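You operate a simulated robot arm through the tools that you are given. There is no shell and no other tool. Be economical: measure what you need, move in short steps, check, and stop when the job is done.

The job below is to be done with a simulated robot arm. You get a single attempt, and the scene is never put back.

JOB
Zero P2, span it at the pressure on its yellow tag, then let the pump down.
Fine: ZERO and SPAN once each; flat green handle shut to pump, open after; close the orange cover, leave the hose on. Where these are worked on the way, their far stop is far enough and under half their travel is too little: flat green handle, orange cover.
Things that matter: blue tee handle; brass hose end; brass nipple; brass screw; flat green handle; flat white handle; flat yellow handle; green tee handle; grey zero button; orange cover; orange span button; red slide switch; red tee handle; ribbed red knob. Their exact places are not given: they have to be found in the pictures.

It is judged by the outcome, as a careful person would: the job done as asked, and still so three seconds after it is handed in. It fails if anything else is knocked over, pushed out of place, dropped, spilled or broken. A push-on lid holds only when it is set on centred and level and pressed home; a screw cap is set on level and turned clockwise until tight.

ROBOT AND FRAMES
A 7-joint arm with a three-finger gripper on a trunk, on a base that drives. Base frame: it is fixed to the floor where the robot stands at the start and does not move with it; the origin is under the middle of the robot, x ahead of it, y to its left, z up; the surface under the hand at the start is at about z = 860. Lengths are in mm, angles in rad, forces in N, time in s.
With the tool pointing down near the work surface it reaches from about 100 to 880 mm from the robot's upright axis, wherever it stands. Its first joint turns from -2.897 to 2.897 rad. Places, roughly: blue tee handle [600, 900, 1100]; brass nipple [500, -100, 900]; brass screw [600, -500, 1100]; flat green handle [400, -400, 900]; flat white handle [500, 100, 1000]; flat yellow handle [600, 1300, 1000]; green tee handle [600, 1000, 1000]; grey zero button [600, 0, 1300]; orange cover [600, 0, 1200]; orange span button [600, 0, 1200]; red slide switch [600, -400, 1200]; red tee handle [600, 1100, 1100]; ribbed red knob [600, -100, 1400]; small blue knob [600, -400, 1200]; small green button [600, -400, 1300]; small minus button [600, -400, 1300]. Payload 2.69 kg.
The TCP is the grasp point between the finger pads, 29 mm short of the fingertips. In the tool frame z runs along the fingers and y along their closing line. Largest opening 120 mm; the body of the gripper starts 78 mm behind the TCP.
Orientation is that of the tool frame in the base frame, as a unit quaternion [x, y, z, w]. With the fingers straight down and closing along the base's y, the tool's x points along the base's -x, its y along +y and its z along -z.

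CONTROLS
- The arm moves only by the tool drive_tool. Its argument "deltas" is a list of rows, each an object (a shift or turn left out is 0, a gripper value left out holds the last) with "linear": the shift along the base's x, y, z in units of 25 mm (1.0 is 25 mm), a list of three; "delta_rot": the turn, a rotation vector about the base's x, y, z in units of 8 degrees (1.0 is 8 degrees), a list of three; "hand": the opening, from 0 (shut) to 1 (fully open). In form: [{"linear": [x, y, z], "delta_rot": [ax, ay, az], "hand": hand}, ...]. A call has 1 to 12 rows; each row shifts and turns the commanded pose from where the row before left it. A call with a number of a shift or a turn outside -1 to 1 is refused whole. Each row takes 0.2 s and may step no farther than 50 mm and 0.15 rad from the row before; otherwise, or with a gripper value out of range, the whole call is refused. Where a pose cannot be reached the arm comes as near as it can. A force on the tool above 80 N (or 10 N above the force at the start of the call, whichever is more), or a blocked arm, ends the call early, and 0.2 s more pass. The fingers move at their own pace and stop on an object; they squeeze with about 29 N. The grip force told is the motor's: it shows also when the fingers shut on nothing. Time passes only in rows, and 0.2 s behind the last, so rows that do not move let the fingers close. The reply holds the time, the measured pose of the TCP, the force on the tool along the base axes, the opening and the grip force, in the units named above and with some noise, with the torque about the TCP (base axes, N m) and any sound that the robot's microphone picked up.
- Cameras (640 x 400 px; columns grow to the right, rows downward): "scene" is now at [245.8, -43.6, 1226.8]; the picture's right is [-0.35, -0.94, 0.00], its down [-0.26, 0.10, -0.96] and it looks along [0.90, -0.34, -0.28] (base axes); focal length 214 px, centre (320, 200). "wrist" rides on the gripper at [63, 0, -104] in the tool frame; the picture's right is [0.00, 1.00, 0.00], its down [-0.83, 0.00, -0.56] and it looks along [-0.56, 0.00, 0.83] (tool axes); focal length 275 px, centre (320, 200).
- get_image(camera): a new picture of that camera. The clock stands still meanwhile.
- move_column(by): slides the trunk up (or, below 0, down) by that many mm; the arm and the scene camera ride with it, the base frame stays. It gives what a move gives, with no picture.
- drive_base(legs): drives the robot by 1 to 6 legs, each [ahead, left, turn to the left] in mm, mm and rad, along the robot's own axes; the way and the turn of a leg run together, so that a leg with both is an arc; at most 1500 mm and 3.142 rad a leg. The arm and the cameras ride along, it lands a little off, and it stops where it bumps. It gives what a move gives.
- pan_tilt(pan, tilt): turns the head with the scene camera to pan (to the left, within 1.501 rad either way) and tilt (down, from -0.506 to 1.204), counted from straight ahead of the robot. It gives what a move gives.
- pixel_to_xyz(camera, pixels): for up to 12 pixels [column, row] of the newest picture of that camera ("zoom" is the newest enlarged one), the place [x, y, z] in the base frame of the surface seen there, good to about 2 mm, but the place of the scene camera against the robot may be out by one fixed shift of up to 25 mm in any direction. The clock stands still meanwhile.
- enlarge(camera, box): a new picture of the part [left, top, right, bottom] of that camera's present view, enlarged. The clock stands still meanwhile.
- close_job(): hands the job in; it is judged then, once.

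Keep the steps short. Do not move on a guess: measure, check each grasp and each placing, and mend mistakes. In all there are 80 turns and 48 pictures (those below and enlarged ones count). Leave the gripper open and the arm clear of the work at the hand-in unless told otherwise, and finish with a single line.

The tools are called by a JSON object that holds its "op" and its "data". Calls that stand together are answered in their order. drive_tool: Moves the arm, as the interface text tells. Its arguments: {"type":"object","properties":{"deltas":{"type":"array"}},"required":["deltas"]} The other tools are called the same way: move_column (by) slides the trunk up or down; drive_base (legs) drives the base; pan_tilt (pan, tilt) turns the head that bears the scene camera; get_image (camera) takes a picture; pixel_to_xyz (camera, pixels) gives the place of the surface under pixels of a picture; enlarge (camera, box) takes an enlarged picture of a part of a camera's view; close_job () hands the job in.

At the start:

```text
time: 0.0
eef_pos: [515.7, -235.6, 977.0]
tool_rot: [-0.001, 0.998, 0.064, 0.009]
contact_force: [1.7, 2.4, 0.9]
ft_torque: [0.04, -0.01, 0.08]
width: 118.7
grasp_force: 0.0
trunk travel left (down, up): [-432.0, 181.0]
robot x, y, heading: [-3.8, -3.5, 0.003]
head pan, tilt: [-0.36, 0.279]
```

scene: 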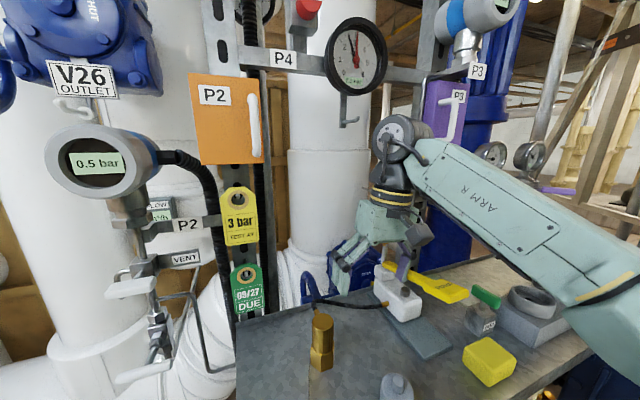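
wrist: 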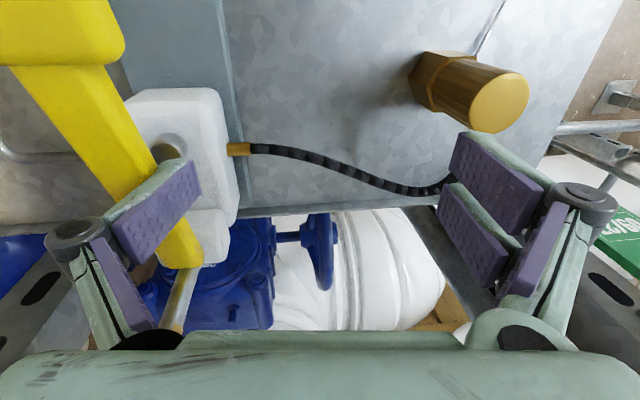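

The gauge P2 reads 0.5 bar, its yellow tag says 3 bar. I'll enlarge the P2 area and the pump area.

{"op": "enlarge", "data": {"camera": "scene", "box": [40, 60, 280, 210]}}

{"op": "enlarge", "data": {"camera": "scene", "box": [90, 180, 330, 400]}}

{"op": "enlarge", "data": {"camera": "scene", "box": [290, 220, 610, 400]}}

```text
2.67 times, centred on (160, 135) of scene
```

zoom: 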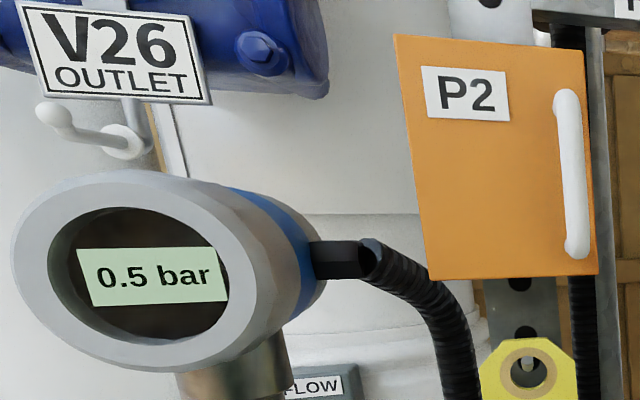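

```text
1.82 times, centred on (210, 290) of scene
```

zoom: 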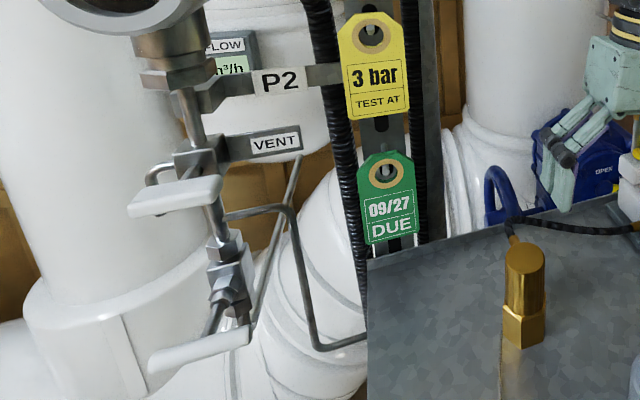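

```text
2.00 times, centred on (450, 310) of scene
```

zoom: 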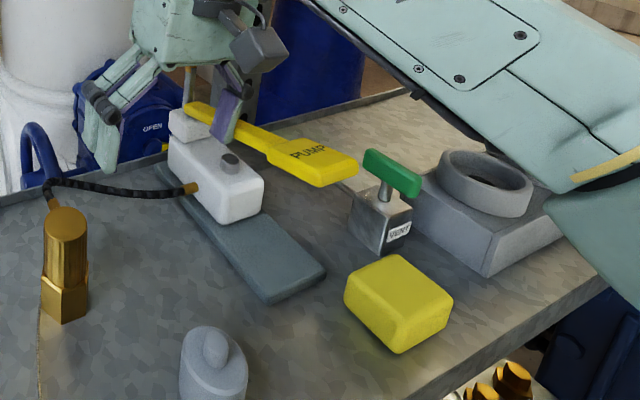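

The fingers stand near the yellow pump lever. I raise the hand straight up, clear of it, to get views of the bench, with the head panned down to it.

{"op": "drive_tool", "data": {"deltas": [{"linear": [0, 0, 1]}, {"linear": [0, 0, 1]}, {"linear": [0, 0, 1]}, {"linear": [0, 0, 1]}, {"linear": [-1, 0, 1]}, {"linear": [-1, 0, 1]}, {"linear": [-1, 0, 0]}, {"linear": [-1, 0, 0]}]}}

{"op": "pan_tilt", "data": {"pan": -0.3, "tilt": 0.7}}

{"op": "get_image", "data": {"camera": "scene"}}

{"op": "get_image", "data": {"camera": "wrist"}}

```text
time: 0.7
eef_pos: [515.8, -258.5, 991.2]
tool_rot: [-0.002, 0.989, 0.148, 0.023]
contact_force: [0.0, -0.5, 5.0]
ft_torque: [-0.26, 0.05, -0.02]
width: 119.0
grasp_force: 0.1
out of reach, approached as far as the arm can: row 3
trunk travel left (down, up): [-432.0, 181.0]
robot x, y, heading: [0.1, 1.4, -0.0]
head pan, tilt: [-0.36, 0.279]
stopped in row 3: the arm was blocked; the commanded pose is now the measured one
```

```text
time: 1.6
eef_pos: [515.0, -257.5, 991.8]
tool_rot: [-0.002, 0.989, 0.147, 0.024]
contact_force: [1.4, -0.1, 4.4]
ft_torque: [-0.24, 0.04, 0.03]
width: 119.1
grasp_force: 0.0
trunk travel left (down, up): [-432.0, 181.0]
robot x, y, heading: [-1.1, 1.2, -0.0]
head pan, tilt: [-0.3, 0.7]
```

```text
42 pictures are left
```

scene: 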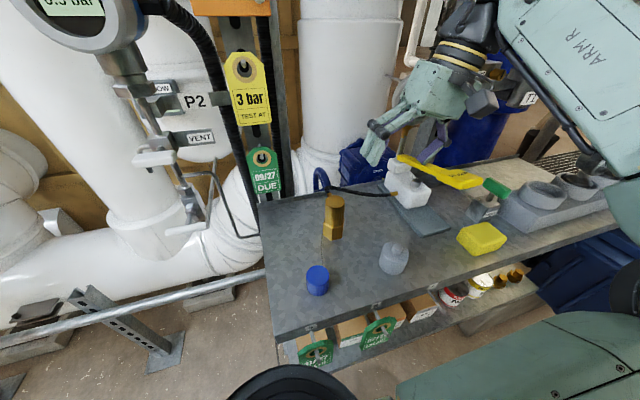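

```text
41 pictures are left
```

wrist: 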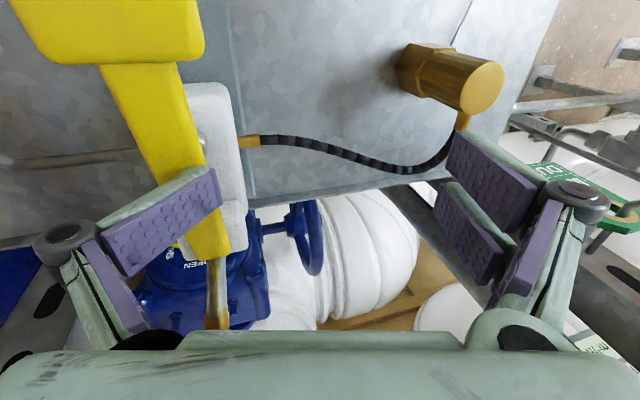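

The arm reached a limit there. I measure places on the bench and look closer at the brass fitting.

{"op": "pixel_to_xyz", "data": {"camera": "scene", "pixels": [[334, 200], [333, 232], [317, 272], [393, 255], [482, 235], [497, 187], [408, 165], [475, 182], [168, 158], [185, 230], [405, 195], [265, 200]]}}

{"op": "enlarge", "data": {"camera": "scene", "box": [230, 150, 550, 350]}}

{"op": "enlarge", "data": {"camera": "scene", "box": [80, 60, 300, 250]}}

```text
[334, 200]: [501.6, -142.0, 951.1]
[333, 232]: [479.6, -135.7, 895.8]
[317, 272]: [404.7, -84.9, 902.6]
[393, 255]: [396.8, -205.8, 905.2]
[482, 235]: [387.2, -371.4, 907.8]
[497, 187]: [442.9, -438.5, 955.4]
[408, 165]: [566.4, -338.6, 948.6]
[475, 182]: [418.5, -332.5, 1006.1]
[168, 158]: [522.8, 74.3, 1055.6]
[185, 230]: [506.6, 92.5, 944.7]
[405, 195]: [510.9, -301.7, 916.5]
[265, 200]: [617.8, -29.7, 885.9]
```

```text
2.00 times, centred on (390, 250) of scene
```

zoom: 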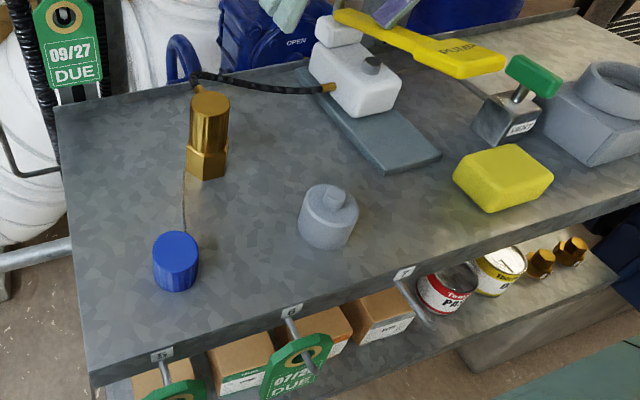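

```text
2.11 times, centred on (190, 155) of scene
```

zoom: 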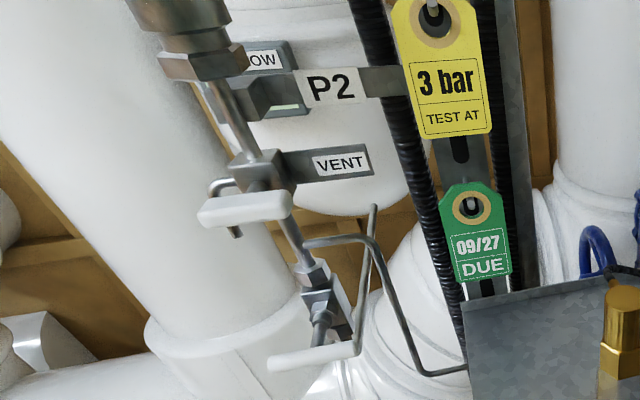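

The brass hose end already stands on the nipple (blue cap off). I lift the trunk so that the arm clears the bench, then look at the panel.

{"op": "move_column", "data": {"by": 120}}

{"op": "pan_tilt", "data": {"pan": -0.2, "tilt": 0.15}}

{"op": "get_image", "data": {"camera": "scene"}}

```text
time: 3.1
eef_pos: [515.4, -258.9, 1111.4]
tool_rot: [-0.003, 0.989, 0.147, 0.023]
contact_force: [-0.1, -0.3, -0.8]
ft_torque: [0.03, -0.01, 0.01]
width: 120.1
grasp_force: 0.0
trunk travel left (down, up): [-552.0, 61.0]
robot x, y, heading: [1.4, 1.6, -0.003]
head pan, tilt: [-0.3, 0.7]
```

```text
time: 4.0
eef_pos: [516.0, -259.6, 1112.5]
tool_rot: [-0.003, 0.989, 0.147, 0.023]
contact_force: [0.0, -0.5, 0.3]
ft_torque: [0.0, 0.03, 0.0]
width: 120.3
grasp_force: 0.1
trunk travel left (down, up): [-552.0, 61.0]
robot x, y, heading: [-1.5, -1.5, 0.006]
head pan, tilt: [-0.201, 0.15]
```

```text
38 pictures are left
```

scene: 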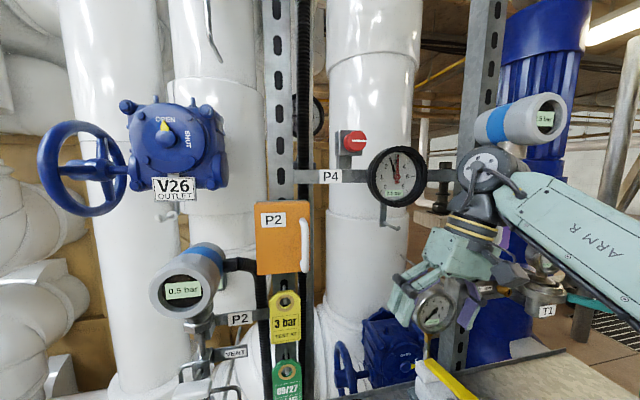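

I read the displays and gauge more closely.

{"op": "enlarge", "data": {"camera": "scene", "box": [140, 195, 320, 310]}}

{"op": "enlarge", "data": {"camera": "scene", "box": [330, 130, 570, 400]}}

{"op": "pixel_to_xyz", "data": {"camera": "scene", "pixels": [[258, 205], [258, 270], [311, 220], [310, 270], [304, 225], [304, 262], [183, 290], [353, 140], [433, 310], [436, 350], [285, 240], [398, 180]]}}

```text
3.48 times, centred on (230, 252) of scene
```

zoom: 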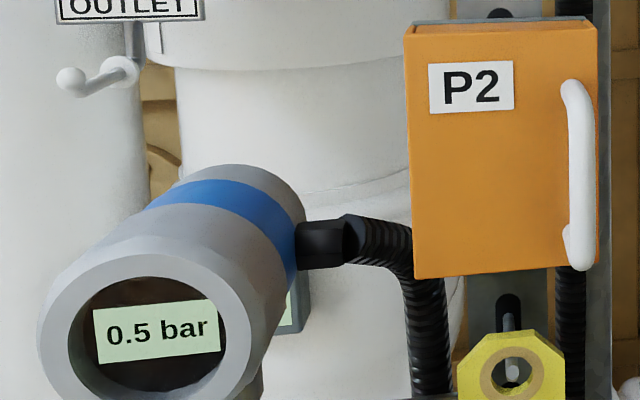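

```text
1.48 times, centred on (450, 265) of scene
```

zoom: 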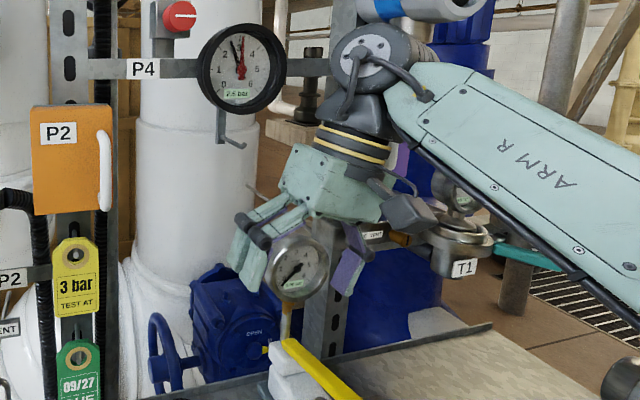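

```text
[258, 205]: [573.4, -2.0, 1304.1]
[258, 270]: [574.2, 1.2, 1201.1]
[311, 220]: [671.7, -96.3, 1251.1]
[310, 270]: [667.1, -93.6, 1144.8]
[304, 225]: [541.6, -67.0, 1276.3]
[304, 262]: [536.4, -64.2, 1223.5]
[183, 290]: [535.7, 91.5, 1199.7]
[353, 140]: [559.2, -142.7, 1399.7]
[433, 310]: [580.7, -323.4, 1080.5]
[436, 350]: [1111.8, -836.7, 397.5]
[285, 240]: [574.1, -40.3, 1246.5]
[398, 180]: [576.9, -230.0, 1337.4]
```

The pump's own round gauge stands just behind the fingers. I back the robot 200 mm straight away for room, then look again at that gauge.

{"op": "drive_base", "data": {"legs": [[-200, 0, 0]]}}

{"op": "drive_tool", "data": {"deltas": [{"delta_rot": [-1, 0, 0]}, {"delta_rot": [-1, 0, 0], "linear": [0, 0, 1]}, {"linear": [0, 0, 1], "delta_rot": [0, -1, 0]}, {"linear": [0, 0, 1], "delta_rot": [0, -1, 0]}, {"linear": [0, 0, 1], "delta_rot": [0, -1, 0]}, {"linear": [0, 1, 1], "delta_rot": [0, -1, 0]}, {"linear": [0, 1, 0], "delta_rot": [0, -1, 0]}, {"linear": [0, 1, 0], "delta_rot": [0, -1, 0]}, {"linear": [0, 1, 0], "delta_rot": [0, -1, 0]}]}}

{"op": "get_image", "data": {"camera": "scene"}}

```text
time: 5.6
eef_pos: [314.1, -259.3, 1111.2]
tool_rot: [-0.002, 0.989, 0.147, 0.023]
contact_force: [0.0, 0.3, 0.5]
ft_torque: [0.01, 0.01, 0.0]
width: 120.2
grasp_force: 0.0
trunk travel left (down, up): [-552.0, 61.0]
robot x, y, heading: [-200.7, 0.8, 0.004]
head pan, tilt: [-0.201, 0.15]
```

```text
time: 7.6
eef_pos: [314.7, -158.6, 1235.5]
tool_rot: [-0.008, 0.872, 0.004, 0.49]
contact_force: [0.1, -0.5, -0.3]
ft_torque: [0.0, 0.03, 0.01]
width: 120.1
grasp_force: 0.1
trunk travel left (down, up): [-552.0, 61.0]
robot x, y, heading: [-203.2, -1.2, 0.0]
head pan, tilt: [-0.201, 0.15]
```

```text
35 pictures are left
```

scene: 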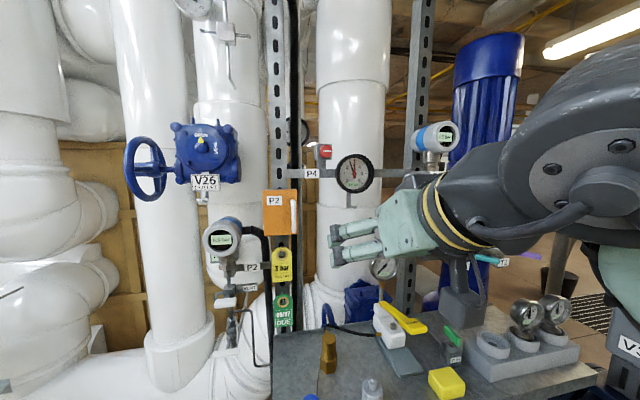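

I finish turning the fingers to point ahead and line up with the cover handle (about y −66, z 1250), still well short of it.

{"op": "drive_tool", "data": {"deltas": [{"linear": [0, 1, 0.5], "delta_rot": [0, -1, 0]}, {"linear": [0, 1, 0], "delta_rot": [0, -1, 0]}, {"linear": [0, 1, 0], "delta_rot": [0, -1, 0]}, {"linear": [1, 0.5, 0], "delta_rot": [0, -0.9, 0]}, {"linear": [1, 0, 0]}]}}

{"op": "get_image", "data": {"camera": "wrist"}}

{"op": "enlarge", "data": {"camera": "scene", "box": [190, 180, 470, 400]}}

```text
time: 8.8
eef_pos: [365.9, -69.5, 1247.2]
tool_rot: [-0.009, 0.708, 0.002, 0.706]
contact_force: [-0.2, 0.4, 0.2]
ft_torque: [0.02, -0.01, 0.03]
width: 119.7
grasp_force: 0.0
trunk travel left (down, up): [-552.0, 61.0]
robot x, y, heading: [-198.2, -0.3, -0.004]
head pan, tilt: [-0.201, 0.15]
```

```text
34 pictures are left
```

wrist: 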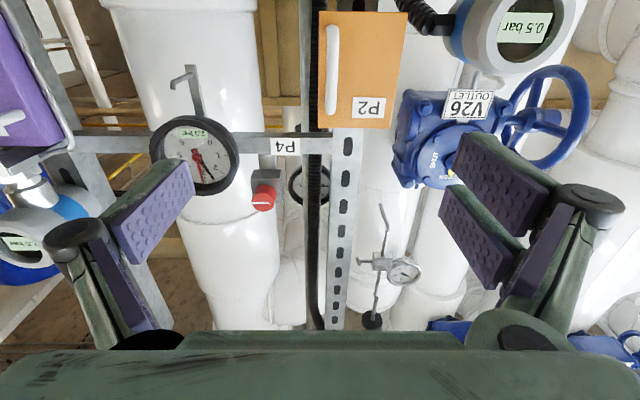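

```text
1.82 times, centred on (330, 290) of scene
```

zoom: 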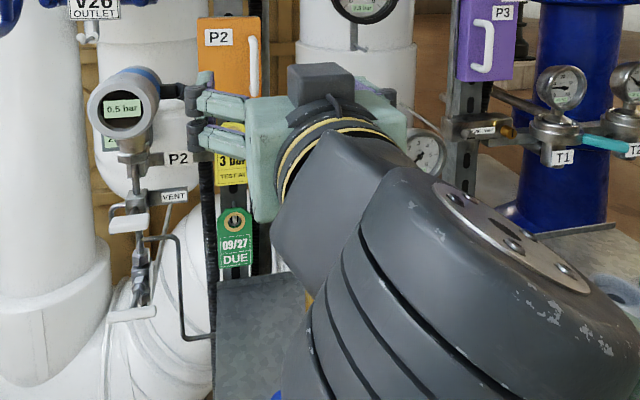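

The wrist view is upside down but shows the cover and its handle at (332,70). I measure both.

{"op": "pixel_to_xyz", "data": {"camera": "wrist", "pixels": [[332, 35], [332, 70], [332, 105], [325, 120], [400, 40], [388, 120], [365, 60], [402, 15], [263, 198], [470, 50], [200, 180]]}}

{"op": "pixel_to_xyz", "data": {"camera": "scene", "pixels": [[293, 215], [278, 200], [270, 228], [220, 240], [353, 172]]}}

```text
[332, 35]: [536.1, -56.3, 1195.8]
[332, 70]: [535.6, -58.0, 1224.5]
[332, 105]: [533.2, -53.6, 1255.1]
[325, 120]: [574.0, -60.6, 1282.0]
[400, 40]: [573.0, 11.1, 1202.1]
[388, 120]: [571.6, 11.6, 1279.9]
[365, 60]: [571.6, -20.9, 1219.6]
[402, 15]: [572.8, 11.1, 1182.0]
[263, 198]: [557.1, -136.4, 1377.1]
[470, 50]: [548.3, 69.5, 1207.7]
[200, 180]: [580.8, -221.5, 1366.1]
```

```text
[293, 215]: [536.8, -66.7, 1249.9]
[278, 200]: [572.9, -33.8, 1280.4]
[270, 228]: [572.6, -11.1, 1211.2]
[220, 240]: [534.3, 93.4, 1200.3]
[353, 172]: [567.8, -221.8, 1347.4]
```

True places (wrist): handle y −57, z 1227, front x 535. The scene camera is off by about (0, −8, +22). I approach the handle with the hand half open.

{"op": "drive_tool", "data": {"deltas": [{"linear": [0.5, 0.5, -0.8], "hand": 0.5}, {"linear": [1, 0, 0]}, {"linear": [1, 0, 0]}, {"linear": [1, 0, 0]}, {"linear": [1, 0, 0]}, {"linear": [1, 0, 0]}, {"linear": [1, 0, 0]}, {}]}}

{"op": "get_image", "data": {"camera": "wrist"}}

```text
time: 10.6
eef_pos: [529.8, -59.5, 1226.6]
tool_rot: [-0.01, 0.708, 0.003, 0.706]
contact_force: [-0.2, -1.0, -1.0]
ft_torque: [0.0, -0.02, -0.01]
width: 59.8
grasp_force: 0.1
trunk travel left (down, up): [-552.0, 61.0]
robot x, y, heading: [-196.6, 2.6, 0.006]
head pan, tilt: [-0.201, 0.15]
```

```text
32 pictures are left
```

wrist: 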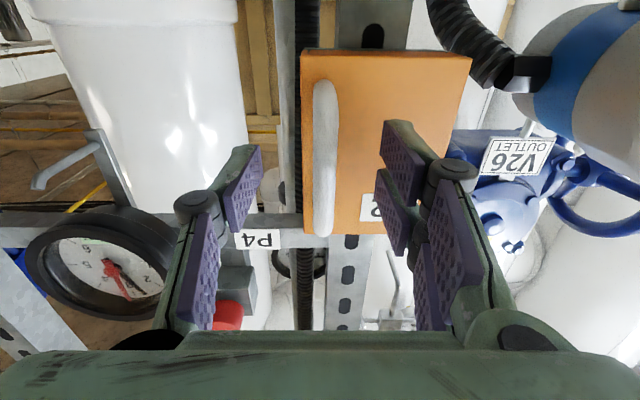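

The handle bar lies between the fingers; I close on it.

{"op": "drive_tool", "data": {"deltas": [{"hand": 0}, {}, {}, {}]}}

{"op": "drive_tool", "data": {"deltas": [{"linear": [-0.4, 0, 0]}, {"linear": [-0.4, 0, 0], "delta_rot": [0, 0, -0.4]}, {}]}}

```text
time: 11.6
eef_pos: [530.5, -57.7, 1226.4]
tool_rot: [-0.012, 0.708, 0.004, 0.706]
contact_force: [3.4, 7.2, 0.1]
ft_torque: [0.64, -0.17, 0.08]
width: 10.4
grasp_force: 22.8
trunk travel left (down, up): [-552.0, 61.0]
robot x, y, heading: [-201.3, -2.5, -0.001]
head pan, tilt: [-0.201, 0.15]
```

```text
time: 12.4
eef_pos: [512.2, -50.3, 1223.9]
tool_rot: [0.003, 0.709, -0.015, 0.705]
contact_force: [35.8, 38.4, 3.4]
ft_torque: [1.09, -0.56, 0.73]
width: 11.1
grasp_force: 37.6
trunk travel left (down, up): [-552.0, 61.0]
robot x, y, heading: [-199.4, -2.5, 0.001]
head pan, tilt: [-0.201, 0.15]
```

The cover swings about its left edge. I follow its arc further, turning the hand a little with it.

{"op": "drive_tool", "data": {"deltas": [{"linear": [0, 0.5, 0], "delta_rot": [0, 0, -0.6]}, {"linear": [-0.2, 0.4, 0], "delta_rot": [0, 0, -0.7]}, {"linear": [-0.2, 0.4, 0], "delta_rot": [0, 0, -0.7]}, {"linear": [-0.14, 0.43, 0], "delta_rot": [0, 0, -0.7]}, {"linear": [-0.14, 0.43, 0], "delta_rot": [0, 0, -0.7]}, {}]}}

```text
time: 13.8
eef_pos: [489.5, -6.5, 1228.2]
tool_rot: [0.177, 0.686, -0.185, 0.681]
contact_force: [-0.3, 0.4, -0.8]
ft_torque: [0.0, 0.02, -0.03]
width: 0.1
grasp_force: 28.9
trunk travel left (down, up): [-552.0, 61.0]
robot x, y, heading: [-200.7, 2.4, 0.001]
head pan, tilt: [-0.201, 0.15]
```

The grip slipped off the bar (width 0). I look at where the cover is now.

{"op": "get_image", "data": {"camera": "wrist"}}

{"op": "enlarge", "data": {"camera": "scene", "box": [190, 160, 390, 300]}}

```text
31 pictures are left
```

wrist: 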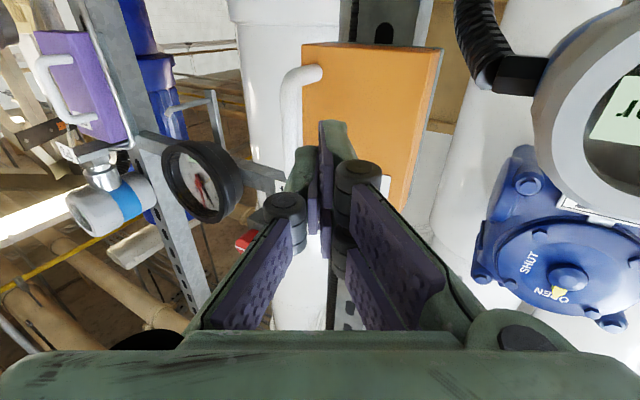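

```text
2.86 times, centred on (290, 230) of scene
```

zoom: 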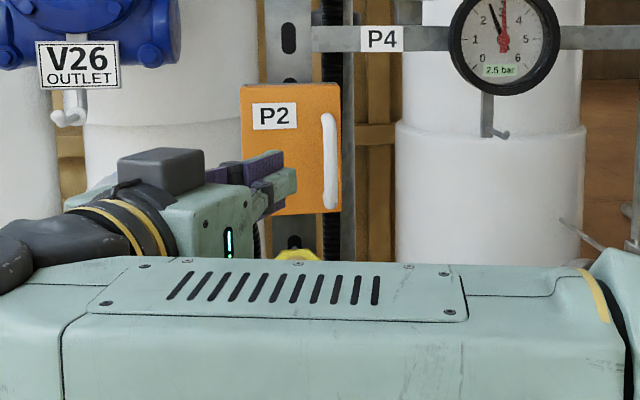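

{"op": "pixel_to_xyz", "data": {"camera": "wrist", "pixels": [[290, 110], [320, 90], [420, 70], [400, 150], [316, 120], [436, 60], [288, 140]]}}

{"op": "pixel_to_xyz", "data": {"camera": "zoom", "pixels": [[330, 150], [335, 110], [250, 120], [310, 150], [255, 100]]}}

```text
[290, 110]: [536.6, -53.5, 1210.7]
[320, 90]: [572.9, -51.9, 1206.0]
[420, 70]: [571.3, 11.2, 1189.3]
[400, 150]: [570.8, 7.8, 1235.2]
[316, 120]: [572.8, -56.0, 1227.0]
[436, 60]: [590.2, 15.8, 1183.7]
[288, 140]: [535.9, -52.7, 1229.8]
```

```text
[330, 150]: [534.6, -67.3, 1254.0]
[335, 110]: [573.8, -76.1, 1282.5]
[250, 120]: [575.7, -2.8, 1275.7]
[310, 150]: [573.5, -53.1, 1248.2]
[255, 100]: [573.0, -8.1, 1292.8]
```

The cover is still shut: the pull slipped off (pads held only the bar's outer part, off the arc). I regrip deeper with the hand yawed left, then follow the hinge arc with matching turn.

{"op": "drive_tool", "data": {"deltas": [{"linear": [-0.3, 0, 0], "hand": 0.5}, {"linear": [0, -0.3, 0], "delta_rot": [0, 0, 0.94]}, {"linear": [0, -0.5, 0], "delta_rot": [0, 0, 0.94]}, {"linear": [0, -0.5, 0], "delta_rot": [0, 0, 0.94]}, {"linear": [0, -0.5, 0], "delta_rot": [0, 0, 0.94]}, {"linear": [0, -0.5, 0], "delta_rot": [0, 0, 0.94]}, {"linear": [0, -0.36, 0], "delta_rot": [0, 0, 0.94]}, {}]}}

{"op": "get_image", "data": {"camera": "wrist"}}

```text
time: 15.6
eef_pos: [482.6, -71.7, 1228.8]
tool_rot: [-0.1, 0.701, 0.092, 0.7]
contact_force: [0.2, -0.5, 0.4]
ft_torque: [0.02, -0.03, 0.03]
width: 60.1
grasp_force: 0.1
trunk travel left (down, up): [-552.0, 61.0]
robot x, y, heading: [-200.0, 1.4, -0.001]
head pan, tilt: [-0.201, 0.15]
```

```text
29 pictures are left
```

wrist: 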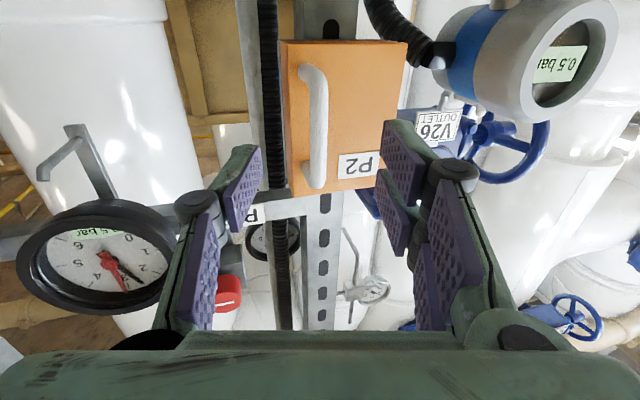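

Lined up. Approach along the hand's direction and close.

{"op": "drive_tool", "data": {"deltas": [{"linear": [0.77, 0.22, 0]}, {"linear": [0.77, 0.22, 0]}, {"linear": [0.76, 0.22, 0]}, {"hand": 0}, {}, {}, {}]}}

```text
time: 17.2
eef_pos: [541.9, -62.3, 1229.0]
tool_rot: [-0.094, 0.702, 0.09, 0.7]
contact_force: [-3.0, -28.2, -1.9]
ft_torque: [0.41, 0.17, -1.24]
width: 25.6
grasp_force: 33.5
trunk travel left (down, up): [-552.0, 61.0]
robot x, y, heading: [-197.5, 1.1, 0.003]
head pan, tilt: [-0.201, 0.15]
```

Width 25.6 is not the bar alone (10). I look.

{"op": "enlarge", "data": {"camera": "wrist", "box": [160, 0, 480, 200]}}

```text
2.00 times, centred on (320, 100) of wrist
```

zoom: 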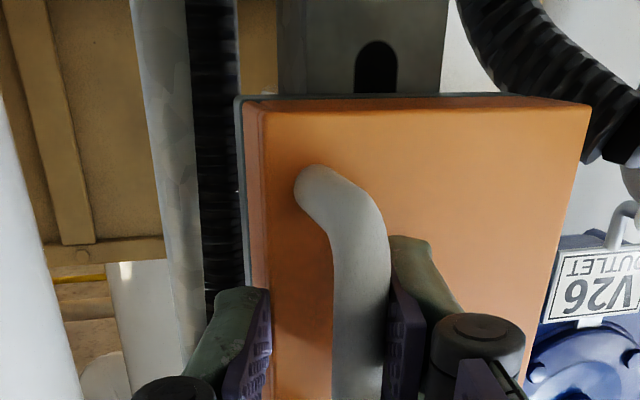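

The right finger's tip went past the cover's edge. I open, back off 10 mm, and close again.

{"op": "drive_tool", "data": {"deltas": [{"hand": 0.4}, {}, {"linear": [-0.4, 0.1, 0]}, {"hand": 0}, {}, {}, {}]}}

```text
time: 18.8
eef_pos: [531.4, -57.4, 1226.8]
tool_rot: [-0.096, 0.702, 0.091, 0.7]
contact_force: [-5.1, -25.8, 0.5]
ft_torque: [0.57, 0.21, -1.28]
width: 28.7
grasp_force: 44.2
trunk travel left (down, up): [-552.0, 61.0]
robot x, y, heading: [-199.0, 0.4, -0.001]
head pan, tilt: [-0.201, 0.15]
```

{"op": "drive_tool", "data": {"deltas": [{"hand": 0.4}, {}, {}, {"linear": [-0.3, 0.05, 0]}, {"hand": 0}, {}, {}, {}]}}

{"op": "enlarge", "data": {"camera": "wrist", "box": [160, 0, 480, 200]}}

```text
time: 20.6
eef_pos: [524.0, -50.5, 1227.4]
tool_rot: [-0.101, 0.702, 0.092, 0.699]
contact_force: [-1.1, -1.5, 0.8]
ft_torque: [0.78, 0.21, -0.06]
width: 10.2
grasp_force: 31.4
trunk travel left (down, up): [-552.0, 61.0]
robot x, y, heading: [-198.3, 0.0, -0.001]
head pan, tilt: [-0.201, 0.15]
```

```text
2.00 times, centred on (320, 100) of wrist
```

zoom: 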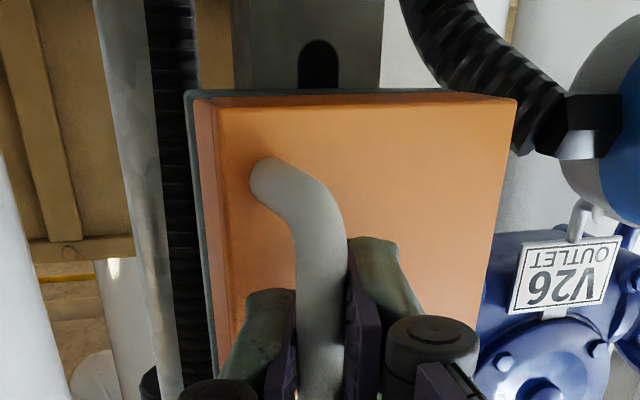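

A good grip now (10.2). I swing 16° along the hinge arc, turning the hand with it.

{"op": "drive_tool", "data": {"deltas": [{"linear": [-0.17, 0.19, 0], "delta_rot": [0, 0, -0.5]}, {"linear": [-0.17, 0.2, 0], "delta_rot": [0, 0, -0.5]}, {"linear": [-0.14, 0.22, 0], "delta_rot": [0, 0, -0.5]}, {"linear": [-0.14, 0.22, 0], "delta_rot": [0, 0, -0.5]}]}}

```text
time: 21.6
eef_pos: [508.1, -28.5, 1228.0]
tool_rot: [-0.001, 0.709, -0.007, 0.705]
contact_force: [-1.5, 1.2, 4.2]
ft_torque: [1.02, 0.79, 0.07]
width: 9.9
grasp_force: 37.7
trunk travel left (down, up): [-552.0, 61.0]
robot x, y, heading: [-199.6, 1.3, 0.002]
head pan, tilt: [-0.201, 0.15]
```

Low forces, the grip holds: the cover follows. I go on along the arc.

{"op": "drive_tool", "data": {"deltas": [{"linear": [-0.11, 0.23, 0], "delta_rot": [0, 0, -0.5]}, {"linear": [-0.11, 0.24, 0], "delta_rot": [0, 0, -0.5]}, {"linear": [-0.08, 0.25, 0], "delta_rot": [0, 0, -0.5]}, {"linear": [-0.07, 0.25, 0], "delta_rot": [0, 0, -0.5]}, {"linear": [-0.04, 0.25, 0], "delta_rot": [0, 0, -0.5]}, {"linear": [-0.04, 0.26, 0], "delta_rot": [0, 0, -0.5]}, {"linear": [0, 0.26, 0], "delta_rot": [0, 0, -0.5]}, {"linear": [0, 0.26, 0], "delta_rot": [0, 0, -0.5]}]}}

```text
time: 23.4
eef_pos: [496.6, 18.7, 1227.2]
tool_rot: [0.192, 0.683, -0.201, 0.676]
contact_force: [-24.3, -0.7, -22.8]
ft_torque: [0.96, -0.44, -0.11]
width: 10.0
grasp_force: 37.0
trunk travel left (down, up): [-552.0, 61.0]
robot x, y, heading: [-205.5, 5.8, -0.001]
head pan, tilt: [-0.201, 0.15]
```

I take one more step to about 56°, then look.

{"op": "drive_tool", "data": {"deltas": [{"linear": [0, 0.25, 0], "delta_rot": [0, 0, -0.5]}, {"linear": [0, 0.25, 0], "delta_rot": [0, 0, -0.5]}]}}

{"op": "get_image", "data": {"camera": "wrist"}}

{"op": "enlarge", "data": {"camera": "scene", "box": [190, 160, 390, 300]}}

```text
time: 23.9
eef_pos: [510.1, -3.2, 1232.7]
tool_rot: [0.225, 0.669, -0.231, 0.669]
contact_force: [-26.9, -7.3, 1.6]
ft_torque: [0.17, -0.75, -0.04]
width: 10.4
grasp_force: 37.3
out of reach, approached as far as the arm can: row 1, 2
trunk travel left (down, up): [-552.0, 61.0]
robot x, y, heading: [-200.7, -1.0, -0.001]
head pan, tilt: [-0.201, 0.15]
stopped in row 2: the force on the tool passed its limit at 97 N (the readings are from after the stop); the commanded pose is now the measured one
```

```text
26 pictures are left
```

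wrist: 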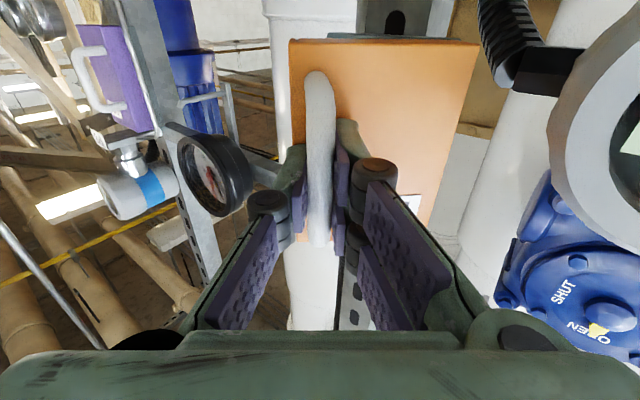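

```text
2.86 times, centred on (290, 230) of scene
```

zoom: 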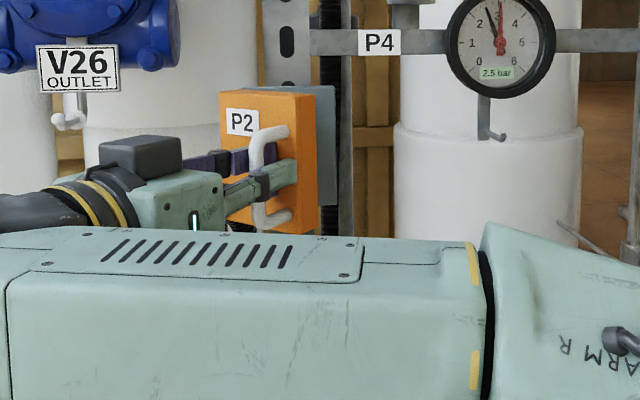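

The cover is about 45° open and held; the arm is at a wrist limit. I let go, back straight out and see whether the cover stays.

{"op": "drive_tool", "data": {"deltas": [{"hand": 0.5}, {}, {}, {"linear": [-0.6, 0.1, 0]}, {"linear": [-1, 0, 0]}, {"linear": [-1, -0.5, 0], "delta_rot": [0, 0, 0.9]}, {"linear": [0, -1, 0], "delta_rot": [0, 0, 0.9], "hand": 0}, {"linear": [0, -1, 0], "delta_rot": [0, 0, 0.9]}, {"linear": [0, -1, 0], "delta_rot": [0, 0, 0.9]}, {"linear": [0, -0.5, 0], "delta_rot": [0, 0, 0.9]}]}}

{"op": "get_image", "data": {"camera": "wrist"}}

```text
time: 26.1
eef_pos: [473.3, -117.9, 1228.8]
tool_rot: [0.003, 0.708, -0.012, 0.706]
contact_force: [0.2, -0.1, -0.5]
ft_torque: [0.01, 0.02, -0.02]
width: 0.0
grasp_force: 11.2
out of reach, approached as far as the arm can: row 4, 5
trunk travel left (down, up): [-552.0, 61.0]
robot x, y, heading: [-200.7, 0.3, -0.006]
head pan, tilt: [-0.201, 0.15]
```

```text
24 pictures are left
```

wrist: 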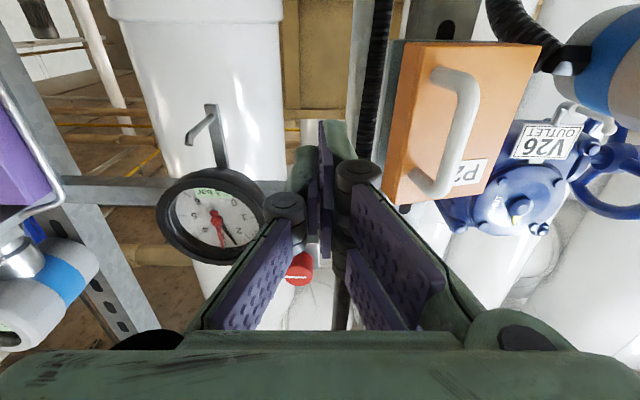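

The cover stays ajar. I measure its free edge.

{"op": "pixel_to_xyz", "data": {"camera": "wrist", "pixels": [[411, 55], [408, 100], [395, 120], [387, 180], [530, 60], [400, 60], [380, 100], [460, 110]]}}

```text
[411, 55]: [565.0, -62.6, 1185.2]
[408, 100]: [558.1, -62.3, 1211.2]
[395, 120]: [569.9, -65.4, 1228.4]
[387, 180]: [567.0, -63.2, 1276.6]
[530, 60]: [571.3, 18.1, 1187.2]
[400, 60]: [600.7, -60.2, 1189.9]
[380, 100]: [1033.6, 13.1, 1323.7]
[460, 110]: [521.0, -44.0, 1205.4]
```

The cover is now about 13° open. I regrip the handle there.

{"op": "drive_tool", "data": {"deltas": [{"linear": [-0.3, 1, 0], "delta_rot": [0, 0, 0.5], "hand": 0.5}, {"linear": [0, 1, 0]}, {"linear": [0, 1, 0]}, {"linear": [0, 0.02, 0]}, {"linear": [1, 0, 0]}, {"linear": [0.9, 0, 0]}, {"hand": 0}, {}, {}, {}]}}

{"op": "enlarge", "data": {"camera": "wrist", "box": [160, 0, 480, 200]}}

```text
time: 28.3
eef_pos: [514.1, -41.6, 1230.2]
tool_rot: [-0.022, 0.708, 0.012, 0.706]
contact_force: [0.4, 0.7, -0.3]
ft_torque: [0.57, -0.07, 0.01]
width: 10.6
grasp_force: 22.8
trunk travel left (down, up): [-552.0, 61.0]
robot x, y, heading: [-199.7, -0.2, -0.0]
head pan, tilt: [-0.201, 0.15]
```

```text
2.00 times, centred on (320, 100) of wrist
```

zoom: 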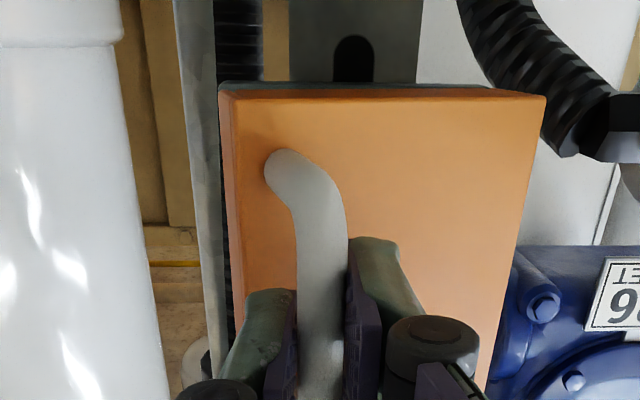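

Gripped. I swing it about 32° further along the arc.

{"op": "drive_tool", "data": {"deltas": [{"linear": [-0.15, 0.22, 0], "delta_rot": [0, 0, -0.5]}, {"linear": [-0.14, 0.23, 0], "delta_rot": [0, 0, -0.5]}, {"linear": [-0.11, 0.24, 0], "delta_rot": [0, 0, -0.5]}, {"linear": [-0.11, 0.24, 0], "delta_rot": [0, 0, -0.5]}, {"linear": [-0.08, 0.25, 0], "delta_rot": [0, 0, -0.5]}, {"linear": [-0.07, 0.25, 0], "delta_rot": [0, 0, -0.5]}, {"linear": [-0.04, 0.26, 0], "delta_rot": [0, 0, -0.5]}, {"linear": [-0.04, 0.26, 0], "delta_rot": [0, 0, -0.5]}, {}]}}

```text
time: 30.3
eef_pos: [495.5, 6.7, 1230.2]
tool_rot: [0.175, 0.687, -0.183, 0.681]
contact_force: [-30.2, -5.9, -23.9]
ft_torque: [1.0, -0.18, -0.24]
width: 9.9
grasp_force: 37.5
trunk travel left (down, up): [-552.0, 61.0]
robot x, y, heading: [-198.7, 4.5, -0.01]
head pan, tilt: [-0.201, 0.15]
```

Now about 45° open. Release and back out straight.

{"op": "drive_tool", "data": {"deltas": [{"hand": 0.5}, {}, {}, {}, {"linear": [-0.5, 0, 0]}, {"linear": [-0.5, 0, 0]}]}}

{"op": "get_image", "data": {"camera": "wrist"}}

```text
time: 31.7
eef_pos: [471.4, 6.3, 1228.8]
tool_rot: [0.175, 0.686, -0.183, 0.682]
contact_force: [-1.3, -0.8, -0.8]
ft_torque: [0.04, 0.02, -0.01]
width: 59.8
grasp_force: 0.0
trunk travel left (down, up): [-552.0, 61.0]
robot x, y, heading: [-199.7, 0.0, -0.002]
head pan, tilt: [-0.201, 0.15]
```

```text
22 pictures are left
```

wrist: 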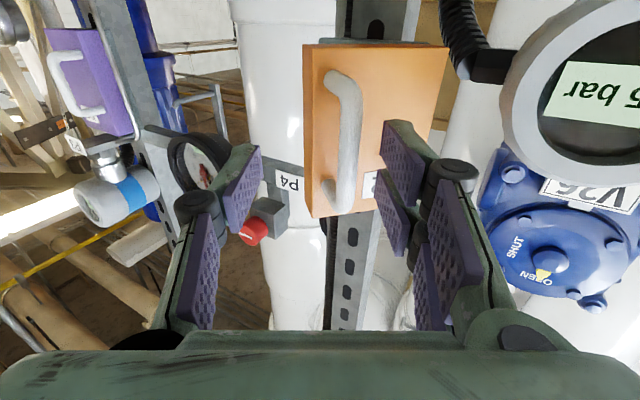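

{"op": "pixel_to_xyz", "data": {"camera": "wrist", "pixels": [[309, 60], [308, 110], [307, 180], [440, 70], [347, 130], [320, 60], [303, 120], [375, 100]]}}

```text
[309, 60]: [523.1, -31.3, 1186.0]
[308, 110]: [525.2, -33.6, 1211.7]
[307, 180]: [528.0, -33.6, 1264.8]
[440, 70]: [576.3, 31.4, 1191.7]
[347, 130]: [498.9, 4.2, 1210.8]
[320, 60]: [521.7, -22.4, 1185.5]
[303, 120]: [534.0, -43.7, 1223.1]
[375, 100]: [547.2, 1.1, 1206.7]
```

The cover stays open at ~42°. Now I go around the free edge with closed fingers and push it further from the inside.

{"op": "drive_tool", "data": {"deltas": [{"linear": [-1, 0, 0]}, {"linear": [-0.6, -0.5, 0], "delta_rot": [0, 0, 0.9], "hand": 0}, {"linear": [0, -1, 0], "delta_rot": [0, 0, 0.9]}, {"linear": [0, -1, 0], "delta_rot": [0, 0, 0.9]}, {"linear": [0, -1, 0], "delta_rot": [0, 0, 0.9]}, {"linear": [0.4, -0.4, 0]}, {"linear": [1, 0, 0]}, {"linear": [1, 0, 0]}, {"linear": [1, 0, 0]}, {"linear": [0.2, 0, 0]}]}}

{"op": "get_image", "data": {"camera": "wrist"}}

```text
time: 33.9
eef_pos: [521.9, -92.2, 1228.2]
tool_rot: [-0.001, 0.708, -0.009, 0.706]
contact_force: [-0.6, -0.9, 0.4]
ft_torque: [0.03, -0.04, -0.01]
width: 0.1
grasp_force: 28.3
trunk travel left (down, up): [-552.0, 61.0]
robot x, y, heading: [-199.0, 3.3, -0.0]
head pan, tilt: [-0.201, 0.15]
```

```text
21 pictures are left
```

wrist: 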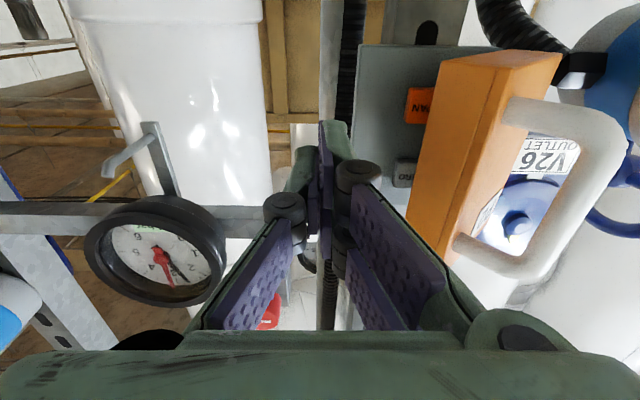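

Buttons appear behind (orange at (420,105), grey at (405,172)). I push the cover open to the left.

{"op": "drive_tool", "data": {"deltas": [{"linear": [0.2, 0.8, 0]}, {"linear": [0, 0.8, 0]}, {"linear": [0, 0.6, 0]}, {"linear": [0, 0.6, 0]}, {"linear": [0, 0.5, 0]}, {"linear": [0, 0.5, 0]}, {"linear": [0, 0.4, 0]}]}}

{"op": "get_image", "data": {"camera": "wrist"}}

```text
time: 34.8
eef_pos: [522.9, -48.7, 1229.6]
tool_rot: [0.014, 0.711, -0.019, 0.703]
contact_force: [-23.8, -18.2, -1.6]
ft_torque: [0.09, -0.11, 0.17]
width: 0.0
grasp_force: 29.0
trunk travel left (down, up): [-552.0, 61.0]
robot x, y, heading: [-202.8, -1.7, -0.008]
head pan, tilt: [-0.201, 0.15]
stopped in row 4: the force on the tool passed its limit at 95 N (the readings are from after the stop); the commanded pose is now the measured one
```

```text
20 pictures are left
```

wrist: 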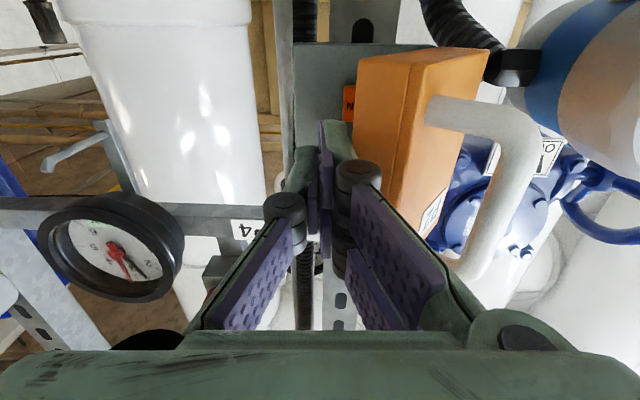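

The finger met the cover's edge face rather than its inside. I measure the edge.

{"op": "pixel_to_xyz", "data": {"camera": "wrist", "pixels": [[362, 65], [357, 100], [353, 140], [385, 100], [410, 75], [405, 110], [482, 60], [349, 103], [320, 70], [395, 140], [436, 240]]}}

```text
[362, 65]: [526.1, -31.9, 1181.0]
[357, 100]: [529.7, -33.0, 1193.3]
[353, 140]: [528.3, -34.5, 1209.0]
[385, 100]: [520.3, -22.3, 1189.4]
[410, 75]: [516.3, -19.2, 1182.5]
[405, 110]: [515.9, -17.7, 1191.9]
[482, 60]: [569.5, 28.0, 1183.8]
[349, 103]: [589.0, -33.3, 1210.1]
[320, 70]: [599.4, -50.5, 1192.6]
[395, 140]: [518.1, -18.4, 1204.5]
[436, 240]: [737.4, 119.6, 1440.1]
```

Edge corner now at (529,−35), so the cover is ~50° open. I try pulling it on along its tangent with the finger hooked behind the corner, in small steps.

{"op": "drive_tool", "data": {"deltas": [{"linear": [0.3, -0.3, 0]}, {"linear": [0, 0.2, 0]}, {"linear": [-0.15, 0.2, 0]}, {"linear": [-0.15, 0.2, 0]}, {"linear": [-0.15, 0.2, 0]}, {"linear": [-0.1, 0.2, 0]}]}}

{"op": "get_image", "data": {"camera": "wrist"}}

```text
time: 36.0
eef_pos: [518.4, -42.0, 1229.8]
tool_rot: [0.019, 0.71, -0.022, 0.703]
contact_force: [-27.8, -17.2, 3.6]
ft_torque: [0.2, -0.09, 0.21]
width: 0.2
grasp_force: 28.6
trunk travel left (down, up): [-552.0, 61.0]
robot x, y, heading: [-201.0, -0.6, -0.012]
head pan, tilt: [-0.201, 0.15]
stopped in row 5: the force on the tool passed its limit at 82 N (the readings are from after the stop); the commanded pose is now the measured one
```

```text
19 pictures are left
```

wrist: 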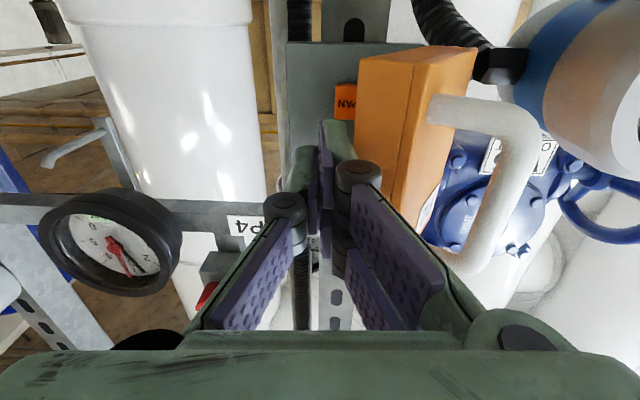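

{"op": "pixel_to_xyz", "data": {"camera": "wrist", "pixels": [[362, 75], [358, 110], [425, 65], [418, 100], [470, 60], [352, 100], [338, 100], [345, 112], [470, 110], [325, 60]]}}

{"op": "enlarge", "data": {"camera": "wrist", "box": [260, 0, 580, 200]}}

```text
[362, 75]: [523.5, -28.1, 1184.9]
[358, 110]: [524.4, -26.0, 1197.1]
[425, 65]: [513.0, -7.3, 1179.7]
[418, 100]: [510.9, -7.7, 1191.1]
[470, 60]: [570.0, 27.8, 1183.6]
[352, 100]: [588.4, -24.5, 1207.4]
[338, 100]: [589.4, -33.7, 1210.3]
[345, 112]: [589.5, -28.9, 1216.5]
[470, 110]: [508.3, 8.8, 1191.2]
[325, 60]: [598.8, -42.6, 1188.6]
```

```text
2.00 times, centred on (420, 100) of wrist
```

zoom: 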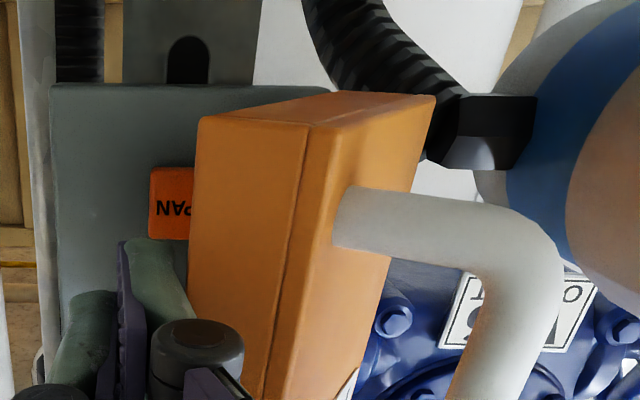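

The cover is now ~59° open; the knuckle of the finger was rubbing on its edge. I retreat to the right, yaw the hand left 30° so only the tip goes behind the cover, then push.

{"op": "drive_tool", "data": {"deltas": [{"linear": [0, -0.6, 0]}, {"linear": [0, -0.6, 0], "delta_rot": [0, 0, 0.95]}, {"linear": [0.1, -0.2, 0], "delta_rot": [0, 0, 0.95]}, {"linear": [0.1, 0, 0], "delta_rot": [0, 0, 0.95]}, {"linear": [0, 0, 0], "delta_rot": [0, 0, 0.95]}, {"linear": [0, 0.5, 0]}, {"linear": [0, 0.5, 0]}, {"linear": [0, 0.5, 0]}, {"linear": [0, 0.4, 0]}, {"linear": [0, 0.4, 0]}]}}

```text
time: 38.2
eef_pos: [527.2, -12.9, 1225.1]
tool_rot: [-0.174, 0.691, 0.164, 0.682]
contact_force: [-0.2, 0.3, 1.0]
ft_torque: [0.01, 0.0, 0.01]
width: 0.0
grasp_force: 28.6
trunk travel left (down, up): [-552.0, 61.0]
robot x, y, heading: [-202.7, -3.1, -0.006]
head pan, tilt: [-0.201, 0.15]
```

No excess force. I push on a bit and look.

{"op": "drive_tool", "data": {"deltas": [{"linear": [-0.1, 0.4, 0]}, {"linear": [-0.1, 0.4, 0]}, {"linear": [-0.1, 0.4, 0]}]}}

{"op": "drive_tool", "data": {"deltas": [{"linear": [-0.2, -0.8, 0]}, {"linear": [-1, -0.8, 0]}, {"linear": [-1, -0.8, 0]}, {"linear": [-1, -0.6, 0], "delta_rot": [0, 0, -0.9]}, {"linear": [-0.5, 0, 0], "delta_rot": [0, 0, -0.9]}]}}

{"op": "get_image", "data": {"camera": "wrist"}}

```text
time: 39.0
eef_pos: [524.6, -1.7, 1225.0]
tool_rot: [-0.162, 0.694, 0.16, 0.683]
contact_force: [4.3, -54.9, -7.1]
ft_torque: [-0.04, -0.09, 0.46]
width: 0.0
grasp_force: 28.9
trunk travel left (down, up): [-552.0, 61.0]
robot x, y, heading: [-204.8, -0.7, -0.009]
head pan, tilt: [-0.201, 0.15]
```

```text
time: 40.2
eef_pos: [424.8, -56.4, 1225.6]
tool_rot: [-0.087, 0.707, 0.078, 0.697]
contact_force: [0.3, 0.6, 0.5]
ft_torque: [-0.03, -0.03, -0.05]
width: 0.0
grasp_force: 28.7
trunk travel left (down, up): [-552.0, 61.0]
robot x, y, heading: [-201.4, -1.8, -0.004]
head pan, tilt: [-0.201, 0.15]
```

```text
17 pictures are left
```

wrist: 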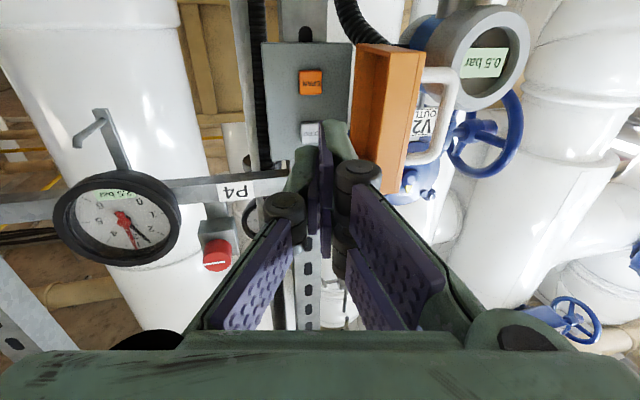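

The cover is open to its stop; SPAN at (311,82), ZERO at (309,130). Measure them, and check the pump gauge and valves in the scene view.

{"op": "pixel_to_xyz", "data": {"camera": "wrist", "pixels": [[311, 82], [301, 82], [321, 82], [311, 95], [309, 130], [302, 128], [318, 126], [285, 110]]}}

{"op": "pan_tilt", "data": {"pan": -0.15, "tilt": 0.45}}

{"op": "get_image", "data": {"camera": "scene"}}

```text
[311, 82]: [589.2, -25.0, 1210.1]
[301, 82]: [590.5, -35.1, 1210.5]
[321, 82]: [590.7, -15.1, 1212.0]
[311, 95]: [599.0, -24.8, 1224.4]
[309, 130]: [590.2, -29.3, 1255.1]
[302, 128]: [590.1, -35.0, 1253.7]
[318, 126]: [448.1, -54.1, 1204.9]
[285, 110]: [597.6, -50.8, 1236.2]
```

```text
time: 41.0
eef_pos: [425.9, -58.2, 1223.9]
tool_rot: [-0.087, 0.707, 0.079, 0.697]
contact_force: [0.2, 0.3, -0.3]
ft_torque: [0.0, -0.01, -0.02]
width: 0.0
grasp_force: 29.2
trunk travel left (down, up): [-552.0, 61.0]
robot x, y, heading: [-201.7, 1.6, -0.006]
head pan, tilt: [-0.15, 0.45]
```

```text
16 pictures are left
```

scene: 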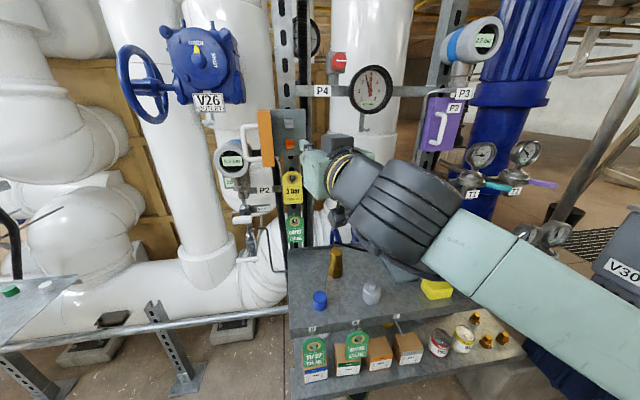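

I enlarge the white handles on P2's stem.

{"op": "enlarge", "data": {"camera": "scene", "box": [200, 130, 330, 290]}}

```text
2.50 times, centred on (265, 210) of scene
```

zoom: 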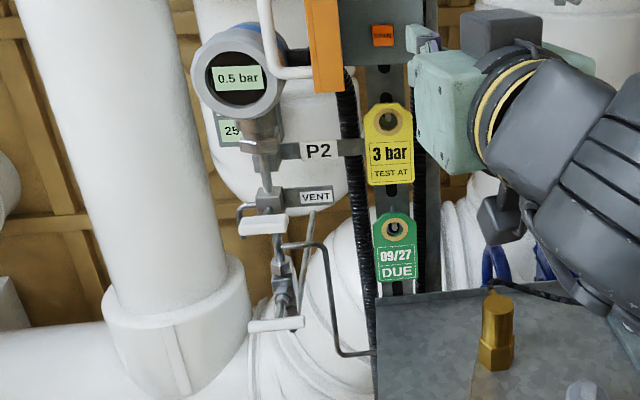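

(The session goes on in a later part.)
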